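You operate a simulated robot arm through the tools that you are given. There is no shell and no other tool. Be economical: measure what you need, move in short steps, check, and stop when the job is done.

You are at the controls of a simulated robot arm. One attempt, no reset.

JOB
Put the wedge on the yellow plate on the top of the table.

Only the result counts: the job must be done as asked and must still hold three seconds after the hand-in. Knocking over, shifting, dropping, spilling or breaking anything else fails it.

ROBOT AND FRAMES
A 6-joint arm with a two-finger parallel gripper, fixed in place. Base frame: the origin is at the foot of the arm, x ahead of it, y to its left, z up; the work surface is at about z = 0. Readings come in m, rad, newtons and seconds.
With the tool pointing down near the work surface it reaches from about 0.14 to 0.58 m from the base axis. Its first joint turns from -1.152 to 1.152 rad. Payload 2.1 kg.
The TCP is the grasp point between the finger pads, 0.03 m short of the fingertips. In the tool frame z runs along the fingers and y along their closing line. The gripper opens to 0.094 m. The fingers are 0.028 m wide and 0.01 m thick; the gripper's body (0.05 by 0.096 m) begins 0.055 m behind the TCP.
Orientation is that of the tool frame in the base frame, as a unit quaternion [x, y, z, w]. With the fingers straight down and closing along the base's y, the tool's x points along the base's -x, its y along +y and its z along -z.

CONTROLS
- The arm moves only by the tool nudge_tool. Its argument "increments" is a list of rows, each an object (a shift or turn left out is 0, a gripper value left out holds the last) with "slide": the shift along the tool's x, y, z in m, a list of three; "angular": the turn, a rotation vector about the tool's x, y, z in rad, a list of three. In form: [{"slide": [dx, dy, dz], "angular": [wx, wy, wz]}, ...]. A call has 1 to 12 rows; each row is the pose to reach, as a shift and turn from the pose commanded when the call began, along the tool's axes at that moment. "fingers" is the opening in per cent of the stroke, from 0 (shut) to 100 (fully open), set as the call begins (left out, the last holds). Rows are played at 5 a second. More than 0.05 m and 0.15 rad between two rows, or a gripper value outside its range, and nothing of the call is played. Where a pose cannot be reached the arm comes as near as it can. A force on the tool above 40 N (or 10 N above the force at the start of the call, whichever is more), or a blocked arm, ends the call early, and 0.2 s more pass. The fingers move at their own pace (about 0.072 m/s each) and stop on an object; they squeeze with about 37 N. The grip force told is the motor's: it shows also when the fingers shut on nothing. Time passes only in rows, and 0.2 s behind the last, so rows that repeat a pose let the fingers close. It gives the time, the measured TCP pose, the force on the tool (base axes), the opening and the grip force at its end, in the units of the frame above (readings bear some noise).
- Cameras (640 x 400 px; columns grow to the right, rows downward): "scene" is fixed at [0.0322, -0.3797, 0.4745]; the picture's right is [0.85, -0.52, 0.00], its down [-0.33, -0.55, -0.76] and it looks along [0.40, 0.65, -0.64] (base axes); focal length 302 px, centre (320, 200). "wrist" rides on the gripper at [-0.037, 0, -0.058] in the tool frame; the picture's right is [0.00, -1.00, 0.00], its down [0.97, 0.00, -0.24] and it looks along [0.24, 0.00, 0.97] (tool axes); focal length 218 px, centre (320, 200). There is no depth. A picture from a camera that has moved, and an enlarged one, comes with that camera's place and axes in the base frame and with its lens. The place of the scene camera against the robot may be out by one fixed shift of up to 0.025 m in any direction.
- camera(camera): a new picture of that camera. The clock stands still meanwhile.
- close_up(camera, box): a new picture of the part [left, top, right, bottom] of that camera's present view, enlarged. The clock stands still meanwhile.
- job_done(): hands the job in; it is judged then, once.

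Work in short steps. Places have to be worked out from the pictures, the camera data and where the tool is seen: move nearer, look again, correct. Check each grasp and each placing, and mend what went wrong. You have 90 turns and 36 pictures in all, those below and enlarged ones among them. Open the gripper and draw the arm clear of the work before you hand the job in, unless the task says otherwise; then end with one line.

The tools are called after "Request:" as name(argument=value, ...) on one line, values as JSON. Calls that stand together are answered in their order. nudge_tool: Moves the arm, as the interface text tells. Its arguments: {"type":"object","properties":{"increments":{"type":"array"},"fingers":{"type":"number"}},"required":["increments"]} The other tools are called the same way: camera (camera) takes a picture; close_up (camera, box) takes an enlarged picture of a part of a camera's view; job_done () hands the job in.

At the start:

```text
time_s: 0.0
position: [0.2726, -0.0489, 0.2202]
orientation: [0.0, 1.0, 0.0, 0.0]
force: [-0.7, 0.6, -0.8]
finger_gap: 0.094
gripper_force: 0.0
```

scene: 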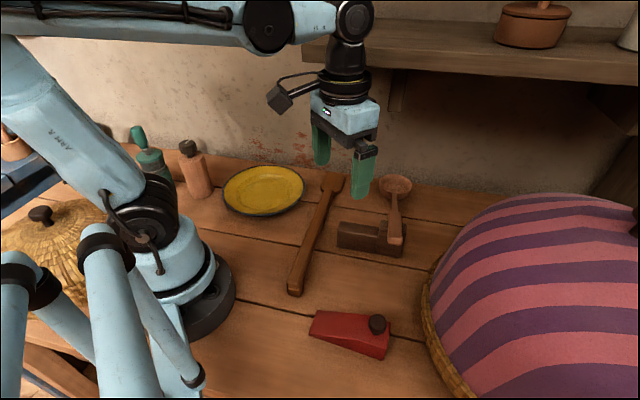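
wrist: 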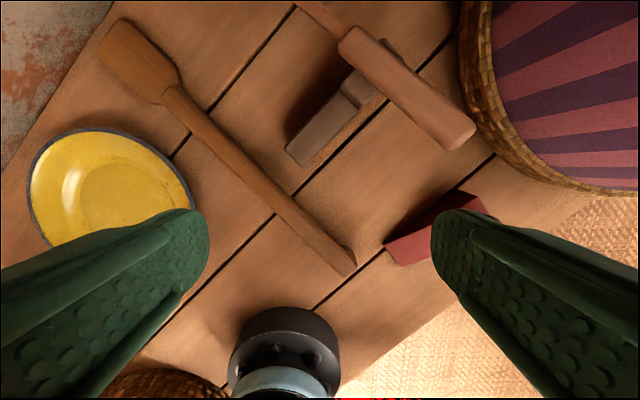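

I'll look closely at the red wedge-like object, the brown one beyond it and the plate before moving.

Request:
close_up(camera="scene", box=[280, 280, 420, 368])

Request:
close_up(camera="scene", box=[200, 140, 440, 290])

```text
4.55 times, centred on (350, 324) of scene
camera zoom: at [0.0322, -0.3797, 0.4745], right [0.85, -0.52, 0.0], down [-0.33, -0.55, -0.76], along [0.4, 0.65, -0.64], focal length 1371 px, centre (184, -364)
```

zoom: 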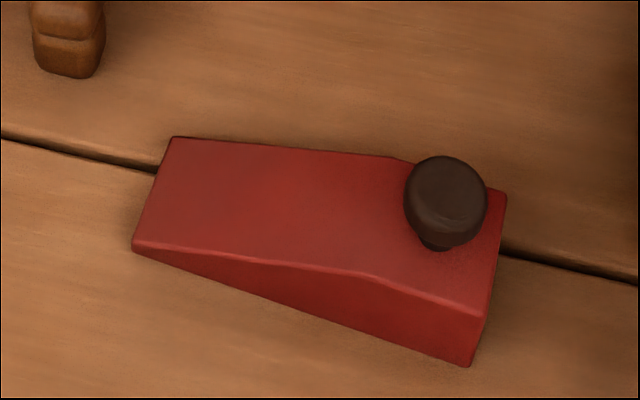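

```text
2.67 times, centred on (320, 215) of scene
camera zoom: at [0.0322, -0.3797, 0.4745], right [0.85, -0.52, 0.0], down [-0.33, -0.55, -0.76], along [0.4, 0.65, -0.64], focal length 805 px, centre (320, 160)
```

zoom: 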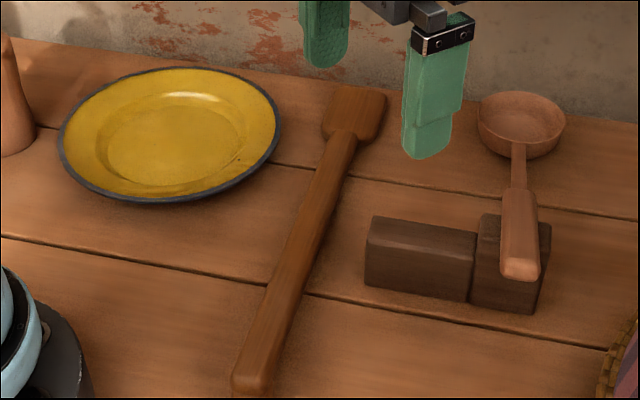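

The red doorstop with the knob is the wedge. I place its centre near (0.193, -0.207), with its long axis along (0.64, -0.77) and about 0.044 m wide. The plate is near (0.22, 0.19). I'll move above the wedge with the fingers turned across it, then look again.

Request:
nudge_tool(increments=[{"slide": [0.012, -0.0225, 0], "angular": [0, 0, 0.125]}, {"slide": [0.024, -0.045, 0], "angular": [0, 0, 0.25]}, {"slide": [0.036, -0.0675, 0], "angular": [0, 0, 0.375]}, {"slide": [0.047, -0.09, 0], "angular": [0, 0, 0.5]}, {"slide": [0.059, -0.1125, 0], "angular": [0, 0, 0.625]}, {"slide": [0.071, -0.135, 0], "angular": [0, 0, 0.75]}, {"slide": [0.083, -0.158, 0], "angular": [0, 0, 0.875]}, {"slide": [0.083, -0.158, 0], "angular": [0, 0, 0.875]}], fingers=100)

Request:
camera(camera="wrist")

```text
time_s: 1.8
position: [0.1884, -0.2083, 0.2214]
orientation: [0.424, 0.906, -0.001, 0.0]
force: [0.0, -0.8, -0.5]
finger_gap: 0.094
gripper_force: 0.0
```

```text
31 pictures are left
camera wrist: at [0.2127, -0.2362, 0.2784], right [-0.77, -0.64, 0.0], down [-0.62, 0.75, 0.24], along [-0.15, 0.18, -0.97], focal length 218 px, centre (320, 200)
```

wrist: 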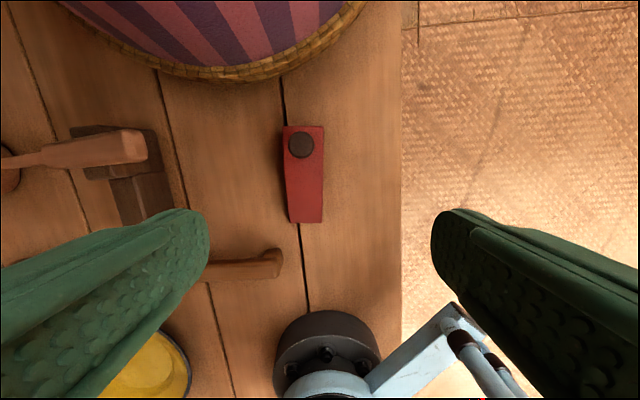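

From the wrist view, the wedge's axis runs along (0.62, -0.78), with the grip point near (0.212, -0.207). I'll correct sideways, lower halfway and look again.

Request:
nudge_tool(increments=[{"slide": [-0.0139, 0.0186, 0.02], "angular": [0, 0, 0.028]}, {"slide": [-0.0139, 0.0186, 0.06], "angular": [0, 0, 0.028]}, {"slide": [-0.0139, 0.0186, 0.1], "angular": [0, 0, 0.028]}, {"slide": [-0.0139, 0.0186, 0.1], "angular": [0, 0, 0.028]}])

Request:
camera(camera="wrist")

Request:
camera(camera="scene")

```text
time_s: 2.8
position: [0.2121, -0.2073, 0.119]
orientation: [0.436, 0.9, 0.0, 0.001]
force: [0.1, -1.2, 1.0]
finger_gap: 0.0941
gripper_force: 0.1
```

```text
30 pictures are left
camera wrist: at [0.2352, -0.2369, 0.1768], right [-0.79, -0.62, 0.0], down [-0.6, 0.76, 0.24], along [-0.15, 0.19, -0.97], focal length 218 px, centre (320, 200)
```

wrist: 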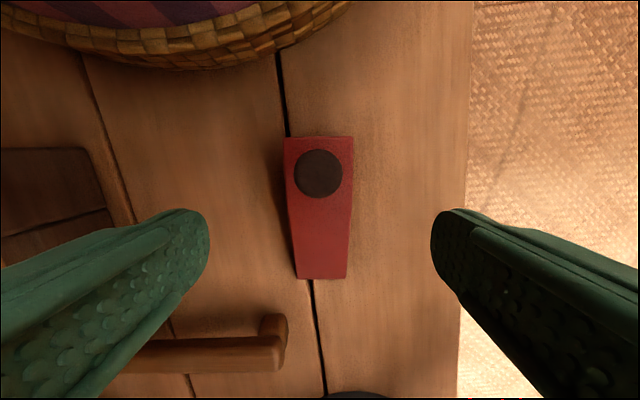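

```text
29 pictures are left
```

scene: 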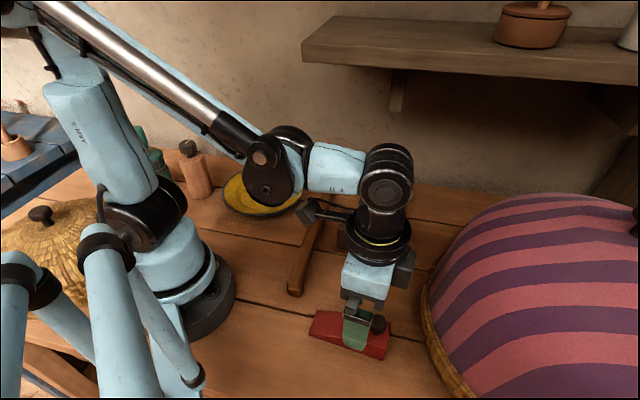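

The wedge is centred between the fingers and the side clearances are good. I'll lower so the tips are just above the table, then close.

Request:
nudge_tool(increments=[{"slide": [0, 0, 0.035]}, {"slide": [0, 0, 0.065]}, {"slide": [0, 0, 0.081]}, {"slide": [0, 0, 0.081]}])

Request:
nudge_tool(increments=[{"slide": [0, 0, 0]}, {"slide": [0, 0, 0]}, {"slide": [0, 0, 0]}, {"slide": [0, 0, 0]}], fingers=0)

Request:
camera(camera="wrist")

```text
time_s: 3.8
position: [0.2134, -0.2077, 0.0401]
orientation: [0.436, 0.9, 0.0, 0.0]
force: [-0.7, 0.2, 0.0]
finger_gap: 0.094
gripper_force: 0.0
```

```text
time_s: 4.8
position: [0.2127, -0.2077, 0.0401]
orientation: [0.436, 0.9, 0.0, 0.0]
force: [0.5, -0.1, -0.2]
finger_gap: 0.0473
gripper_force: 37.4
```

```text
28 pictures are left
camera wrist: at [0.2361, -0.2363, 0.0974], right [-0.79, -0.62, 0.0], down [-0.6, 0.76, 0.24], along [-0.15, 0.19, -0.97], focal length 218 px, centre (320, 200)
```

wrist: 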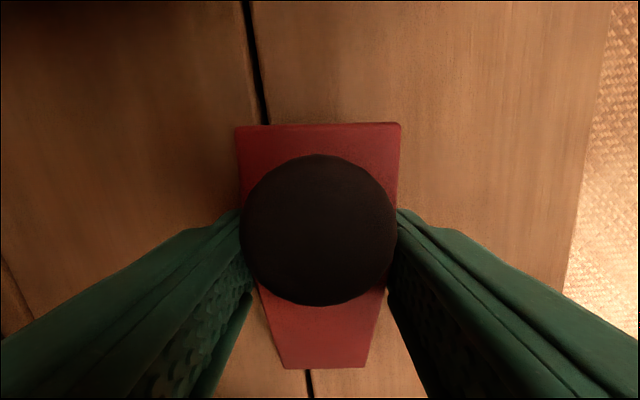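

Gripped: the gap is 0.047 m and the force 37 N. I'll lift and check that it holds level.

Request:
nudge_tool(increments=[{"slide": [0, 0, -0.015]}, {"slide": [0, 0, -0.04]}, {"slide": [0, 0, -0.08]}, {"slide": [0, 0, -0.12]}, {"slide": [0, 0, -0.15]}, {"slide": [0, 0, -0.15]}])

Request:
camera(camera="scene")

Request:
camera(camera="wrist")

```text
time_s: 6.2
position: [0.2139, -0.2042, 0.1892]
orientation: [0.436, 0.9, 0.0, 0.0]
force: [0.4, -0.5, -1.1]
finger_gap: 0.0472
gripper_force: 37.2
```

```text
27 pictures are left
```

scene: 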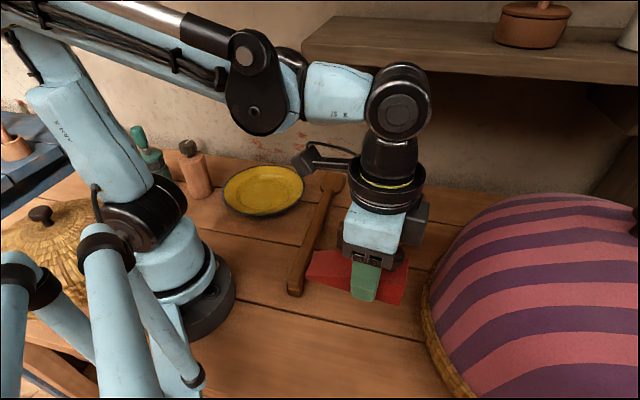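

```text
26 pictures are left
camera wrist: at [0.2361, -0.2342, 0.2464], right [-0.79, -0.62, 0.0], down [-0.6, 0.76, 0.24], along [-0.15, 0.19, -0.97], focal length 218 px, centre (320, 200)
```

wrist: 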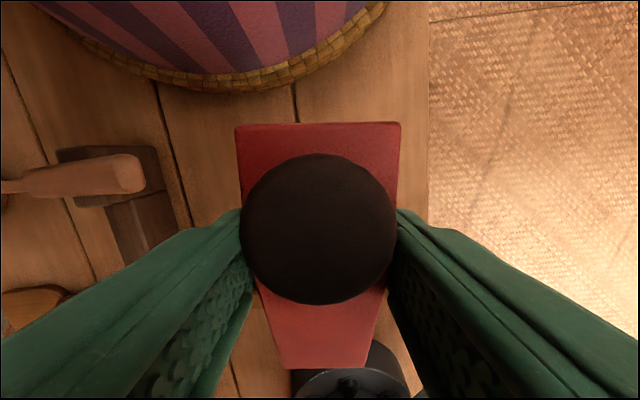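

It is held firmly and level. I'll swing around the base towards the plate at this height, stopping short to look.

Request:
nudge_tool(increments=[{"slide": [0.0086, 0.0402, 0], "angular": [0, 0, -0.139]}, {"slide": [0.0226, 0.0788, 0], "angular": [0, 0, -0.278]}, {"slide": [0.0418, 0.1151, 0], "angular": [0, 0, -0.417]}, {"slide": [0.0659, 0.1484, 0], "angular": [0, 0, -0.556]}, {"slide": [0.0944, 0.178, 0], "angular": [0, 0, -0.695]}, {"slide": [0.1267, 0.2034, 0], "angular": [0, 0, -0.834]}, {"slide": [0.1622, 0.224, 0], "angular": [0, 0, -0.973]}, {"slide": [0.2003, 0.2396, 0], "angular": [0, 0, -1.112]}, {"slide": [0.2003, 0.2396, 0], "angular": [0, 0, -1.112]}])

Request:
camera(camera="wrist")

Request:
camera(camera="scene")

```text
time_s: 7.9
position: [0.2912, -0.0033, 0.1873]
orientation: [0.073, 0.997, -0.002, 0.0]
force: [0.0, 0.6, -1.5]
finger_gap: 0.0477
gripper_force: 36.8
stopped in row 8: the arm was blocked; the commanded pose is now the measured one
```

```text
25 pictures are left
camera wrist: at [0.3287, -0.0082, 0.2447], right [-0.14, -0.99, 0.01], down [-0.96, 0.14, 0.24], along [-0.24, 0.03, -0.97], focal length 218 px, centre (320, 200)
```

wrist: 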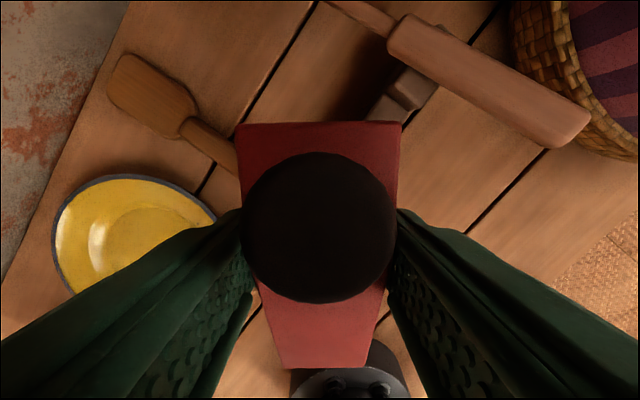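

```text
24 pictures are left
```

scene: 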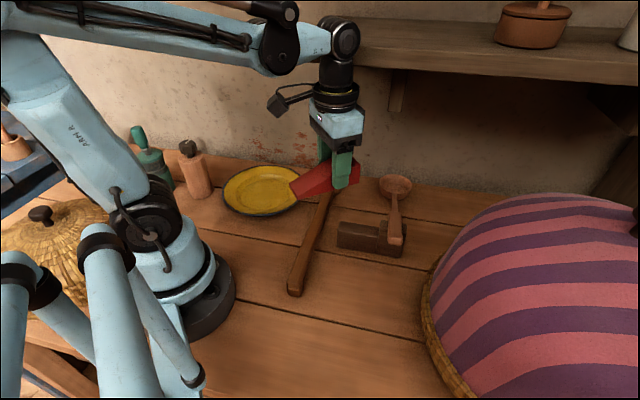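

The arm stopped at (0.291, -0.003) with no force on the tool. Projecting the shelf from the pictures, its front runs diagonally at about z 0.34–0.37, with the left corner near (0.28, 0.06), so the wrist is probably touching it. I'll back straight away from the shelf by 3 cm and look.

Request:
nudge_tool(increments=[{"slide": [0.006, -0.008, 0]}, {"slide": [0.0125, -0.0156, 0]}, {"slide": [0.0187, -0.0234, 0]}, {"slide": [0.0187, -0.0234, 0]}])

Request:
camera(camera="scene")

```text
time_s: 8.9
position: [0.2702, -0.0233, 0.186]
orientation: [0.071, 0.997, -0.003, 0.0]
force: [-0.2, 0.1, -0.5]
finger_gap: 0.0473
gripper_force: 36.4
```

```text
23 pictures are left
```

scene: 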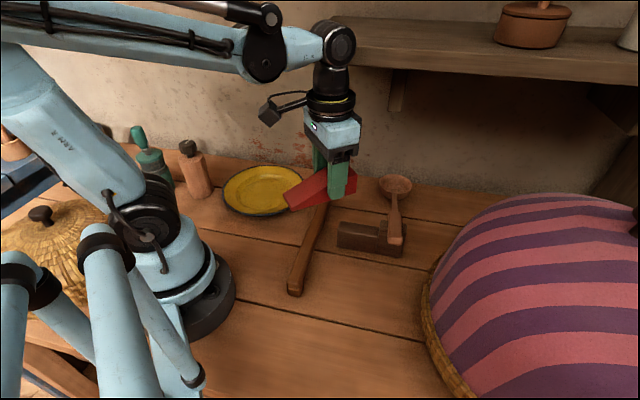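

The wrist is clear of the shelf and nothing else moved. I'll go around the shelf's left end at smaller radius, turning the tool to stay pointed outward.

Request:
nudge_tool(increments=[{"slide": [0.0156, 0.0098, 0], "angular": [0, 0, -0.07]}, {"slide": [0.0312, 0.0197, 0], "angular": [0, 0, -0.14]}, {"slide": [0.0448, 0.0306, 0], "angular": [0, 0, -0.21]}, {"slide": [0.0584, 0.0416, 0], "angular": [0, 0, -0.28]}, {"slide": [0.0663, 0.0556, 0], "angular": [0, 0, -0.35]}, {"slide": [0.0742, 0.0697, 0], "angular": [0, 0, -0.42]}, {"slide": [0.0811, 0.085, 0], "angular": [0, 0, -0.49]}, {"slide": [0.088, 0.1002, 0], "angular": [0, 0, -0.56]}, {"slide": [0.0895, 0.1142, 0], "angular": [0, 0, -0.63]}, {"slide": [0.091, 0.1282, 0], "angular": [0, 0, -0.7]}, {"slide": [0.091, 0.1282, 0], "angular": [0, 0, -0.7]}])

Request:
camera(camera="wrist")

Request:
camera(camera="scene")

```text
time_s: 11.3
position: [0.1983, 0.1173, 0.1852]
orientation: [-0.276, 0.961, -0.002, -0.002]
force: [-0.4, -0.1, 0.0]
finger_gap: 0.0476
gripper_force: 37.4
```

```text
22 pictures are left
camera wrist: at [0.2298, 0.138, 0.2434], right [0.53, -0.85, 0.0], down [-0.82, -0.51, 0.24], along [-0.21, -0.13, -0.97], focal length 218 px, centre (320, 200)
```

wrist: 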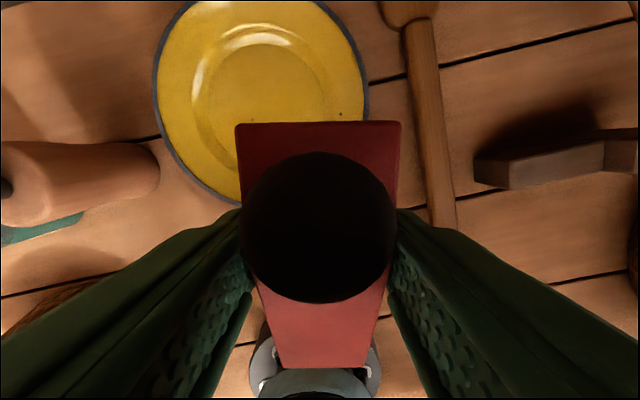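

```text
21 pictures are left
```

scene: 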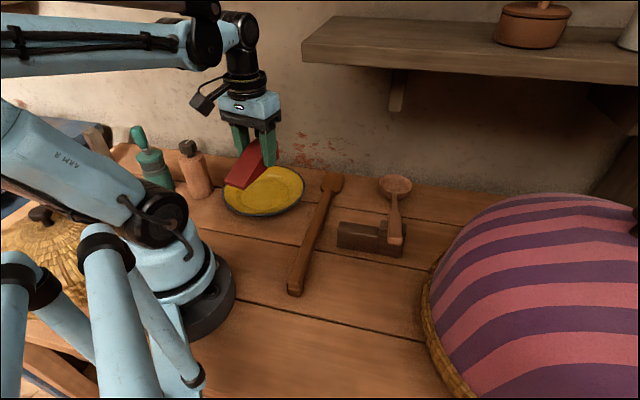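

From the wrist view, the plate's centre is near (0.240, 0.210), with a rim radius of about 0.10 and a flat radius of about 0.063. I'll carry the wedge to (0.252, 0.218), so that its middle is over the plate, and then lower partway.

Request:
nudge_tool(increments=[{"slide": [-0.02, 0.0115, 0]}, {"slide": [-0.04, 0.023, 0]}, {"slide": [-0.06, 0.0345, 0]}, {"slide": [-0.08, 0.046, 0]}, {"slide": [-0.0989, 0.0569, 0]}, {"slide": [-0.0989, 0.0569, 0.03]}, {"slide": [-0.0989, 0.0569, 0.06]}, {"slide": [-0.0989, 0.0569, 0.08]}, {"slide": [-0.0989, 0.0569, 0.08]}])

Request:
camera(camera="wrist")

Request:
close_up(camera="scene", box=[180, 90, 340, 230])

```text
time_s: 13.3
position: [0.2527, 0.2179, 0.1075]
orientation: [-0.276, 0.961, -0.002, -0.002]
force: [-0.5, 0.1, -1.0]
finger_gap: 0.0475
gripper_force: 37.3
```

```text
20 pictures are left
camera wrist: at [0.2835, 0.2377, 0.1635], right [0.53, -0.85, 0.0], down [-0.82, -0.51, 0.24], along [-0.21, -0.13, -0.97], focal length 218 px, centre (320, 200)
```

wrist: 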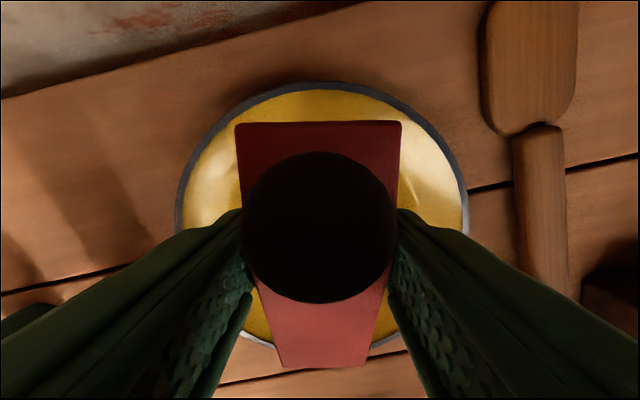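

```text
2.86 times, centred on (260, 160) of scene
camera zoom: at [0.0322, -0.3797, 0.4745], right [0.85, -0.52, 0.0], down [-0.33, -0.55, -0.76], along [0.4, 0.65, -0.64], focal length 862 px, centre (491, 314)
```

zoom: 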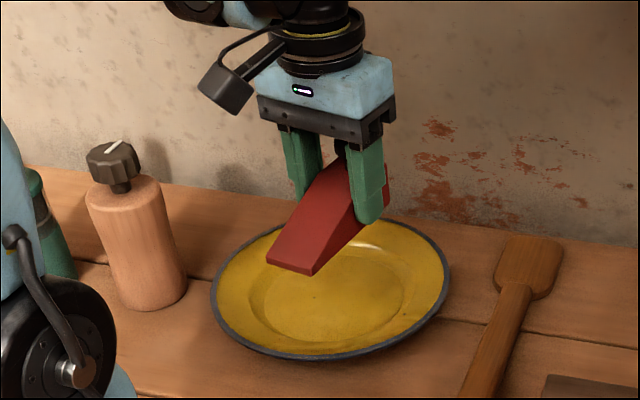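

The picture confirms the plate centre at about (0.242, 0.210), so the wedge is centred. I'll lower to just above the plate floor, then feel for contact.

Request:
nudge_tool(increments=[{"slide": [0, 0, 0.02]}, {"slide": [0, 0, 0.04]}, {"slide": [0, 0, 0.052]}, {"slide": [0, 0, 0.052]}])

Request:
close_up(camera="scene", box=[200, 120, 320, 225])

```text
time_s: 14.3
position: [0.2523, 0.2156, 0.0523]
orientation: [-0.275, 0.961, -0.002, -0.001]
force: [-0.5, -0.8, -1.0]
finger_gap: 0.0474
gripper_force: 37.2
```

```text
3.81 times, centred on (260, 172) of scene
camera zoom: at [0.0322, -0.3797, 0.4745], right [0.85, -0.52, 0.0], down [-0.33, -0.55, -0.76], along [0.4, 0.65, -0.64], focal length 1149 px, centre (549, 305)
```

zoom: 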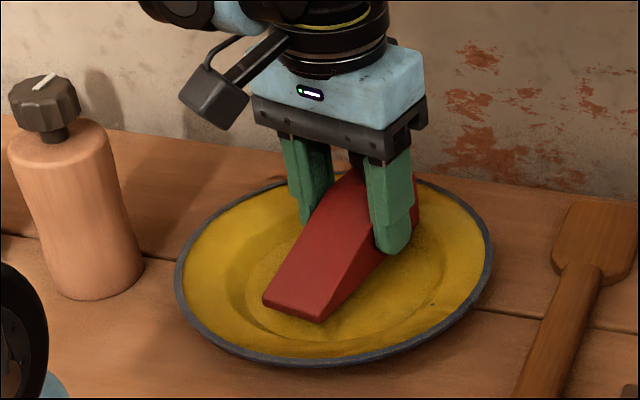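

The wedge sits just above the plate's flat and there's no contact force yet. I'll go down in small steps.

Request:
nudge_tool(increments=[{"slide": [0, 0, 0.002]}, {"slide": [0, 0, 0.004]}, {"slide": [0, 0, 0.004]}])

Request:
nudge_tool(increments=[{"slide": [0, 0, 0.001]}, {"slide": [0, 0, 0.002]}, {"slide": [0, 0, 0.002]}])

```text
time_s: 15.1
position: [0.2521, 0.2168, 0.0499]
orientation: [-0.276, 0.961, -0.001, -0.002]
force: [-1.5, 1.1, 3.6]
finger_gap: 0.0476
gripper_force: 37.2
```

```text
time_s: 15.9
position: [0.2519, 0.2152, 0.0478]
orientation: [-0.275, 0.961, -0.003, -0.002]
force: [-2.6, -6.1, 25.3]
finger_gap: 0.0474
gripper_force: 36.9
```

The reading is 25 N, so the wedge is resting on the plate. I'll relieve the pressure slightly, then open partway so the fingers stay clear of the rim.

Request:
nudge_tool(increments=[{"slide": [0, 0, -0.0015]}, {"slide": [0, 0, -0.0015]}])

Request:
nudge_tool(increments=[{"slide": [0, 0, 0]}, {"slide": [0, 0, 0]}, {"slide": [0, 0, 0]}], fingers=72)

Request:
close_up(camera="scene", box=[200, 120, 320, 225])

```text
time_s: 16.5
position: [0.2509, 0.2172, 0.0499]
orientation: [-0.276, 0.961, -0.002, -0.001]
force: [-0.4, 0.2, -0.7]
finger_gap: 0.0474
gripper_force: 36.9
```

```text
time_s: 17.3
position: [0.2513, 0.2163, 0.0483]
orientation: [-0.276, 0.961, -0.002, -0.002]
force: [0.3, 0.0, -0.6]
finger_gap: 0.0677
gripper_force: 0.1
```

```text
3.81 times, centred on (260, 172) of scene
camera zoom: at [0.0322, -0.3797, 0.4745], right [0.85, -0.52, 0.0], down [-0.33, -0.55, -0.76], along [0.4, 0.65, -0.64], focal length 1149 px, centre (549, 305)
```

zoom: 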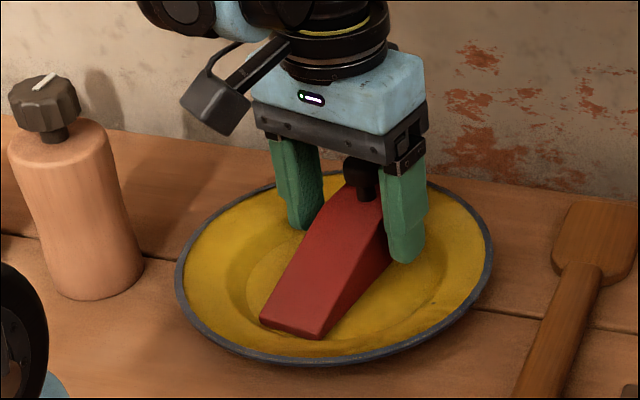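

The wedge is released and rests on the plate with the fingers clear. I'll rise straight up.

Request:
nudge_tool(increments=[{"slide": [0, 0, -0.015]}, {"slide": [0, 0, -0.04]}, {"slide": [0, 0, -0.08]}, {"slide": [0, 0, -0.12]}, {"slide": [0, 0, -0.14]}, {"slide": [0.025, 0, -0.14]}, {"slide": [0.05, 0, -0.14]}, {"slide": [0.075, 0, -0.14]}, {"slide": [0.1, 0, -0.14]}, {"slide": [0.1, 0, -0.14]}])

Request:
camera(camera="scene")

Request:
camera(camera="wrist")

```text
time_s: 19.5
position: [0.1677, 0.1636, 0.1895]
orientation: [-0.276, 0.961, -0.002, -0.001]
force: [-0.1, -0.3, -1.0]
finger_gap: 0.0678
gripper_force: 0.1
```

```text
16 pictures are left
```

scene: 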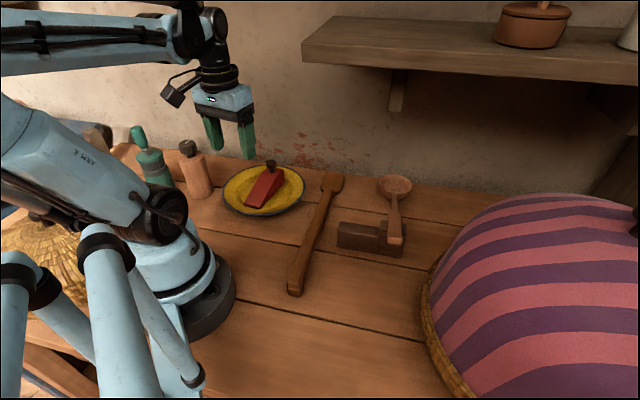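

```text
15 pictures are left
camera wrist: at [0.199, 0.1836, 0.2467], right [0.53, -0.85, 0.0], down [-0.82, -0.51, 0.24], along [-0.21, -0.13, -0.97], focal length 218 px, centre (320, 200)
```

wrist: 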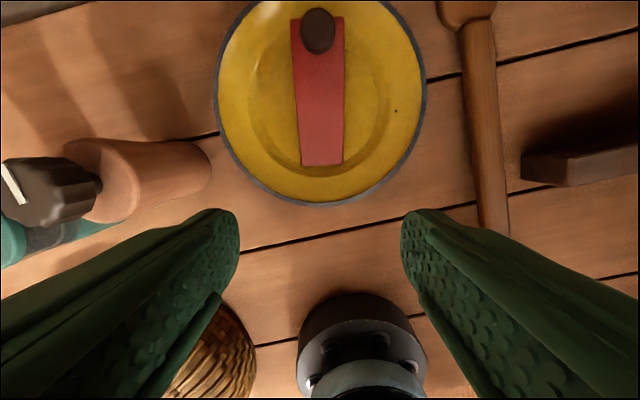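

The wedge rests within the plate, everything else is where it was, and the arm is clear with the gripper open. Handing in.

Request:
job_done()

```text
The job is handed in.
```

The red wedge is on the yellow plate, centred and released. The arm was blocked once on the way, probably by the wall shelf, but the pictures show nothing else moved.
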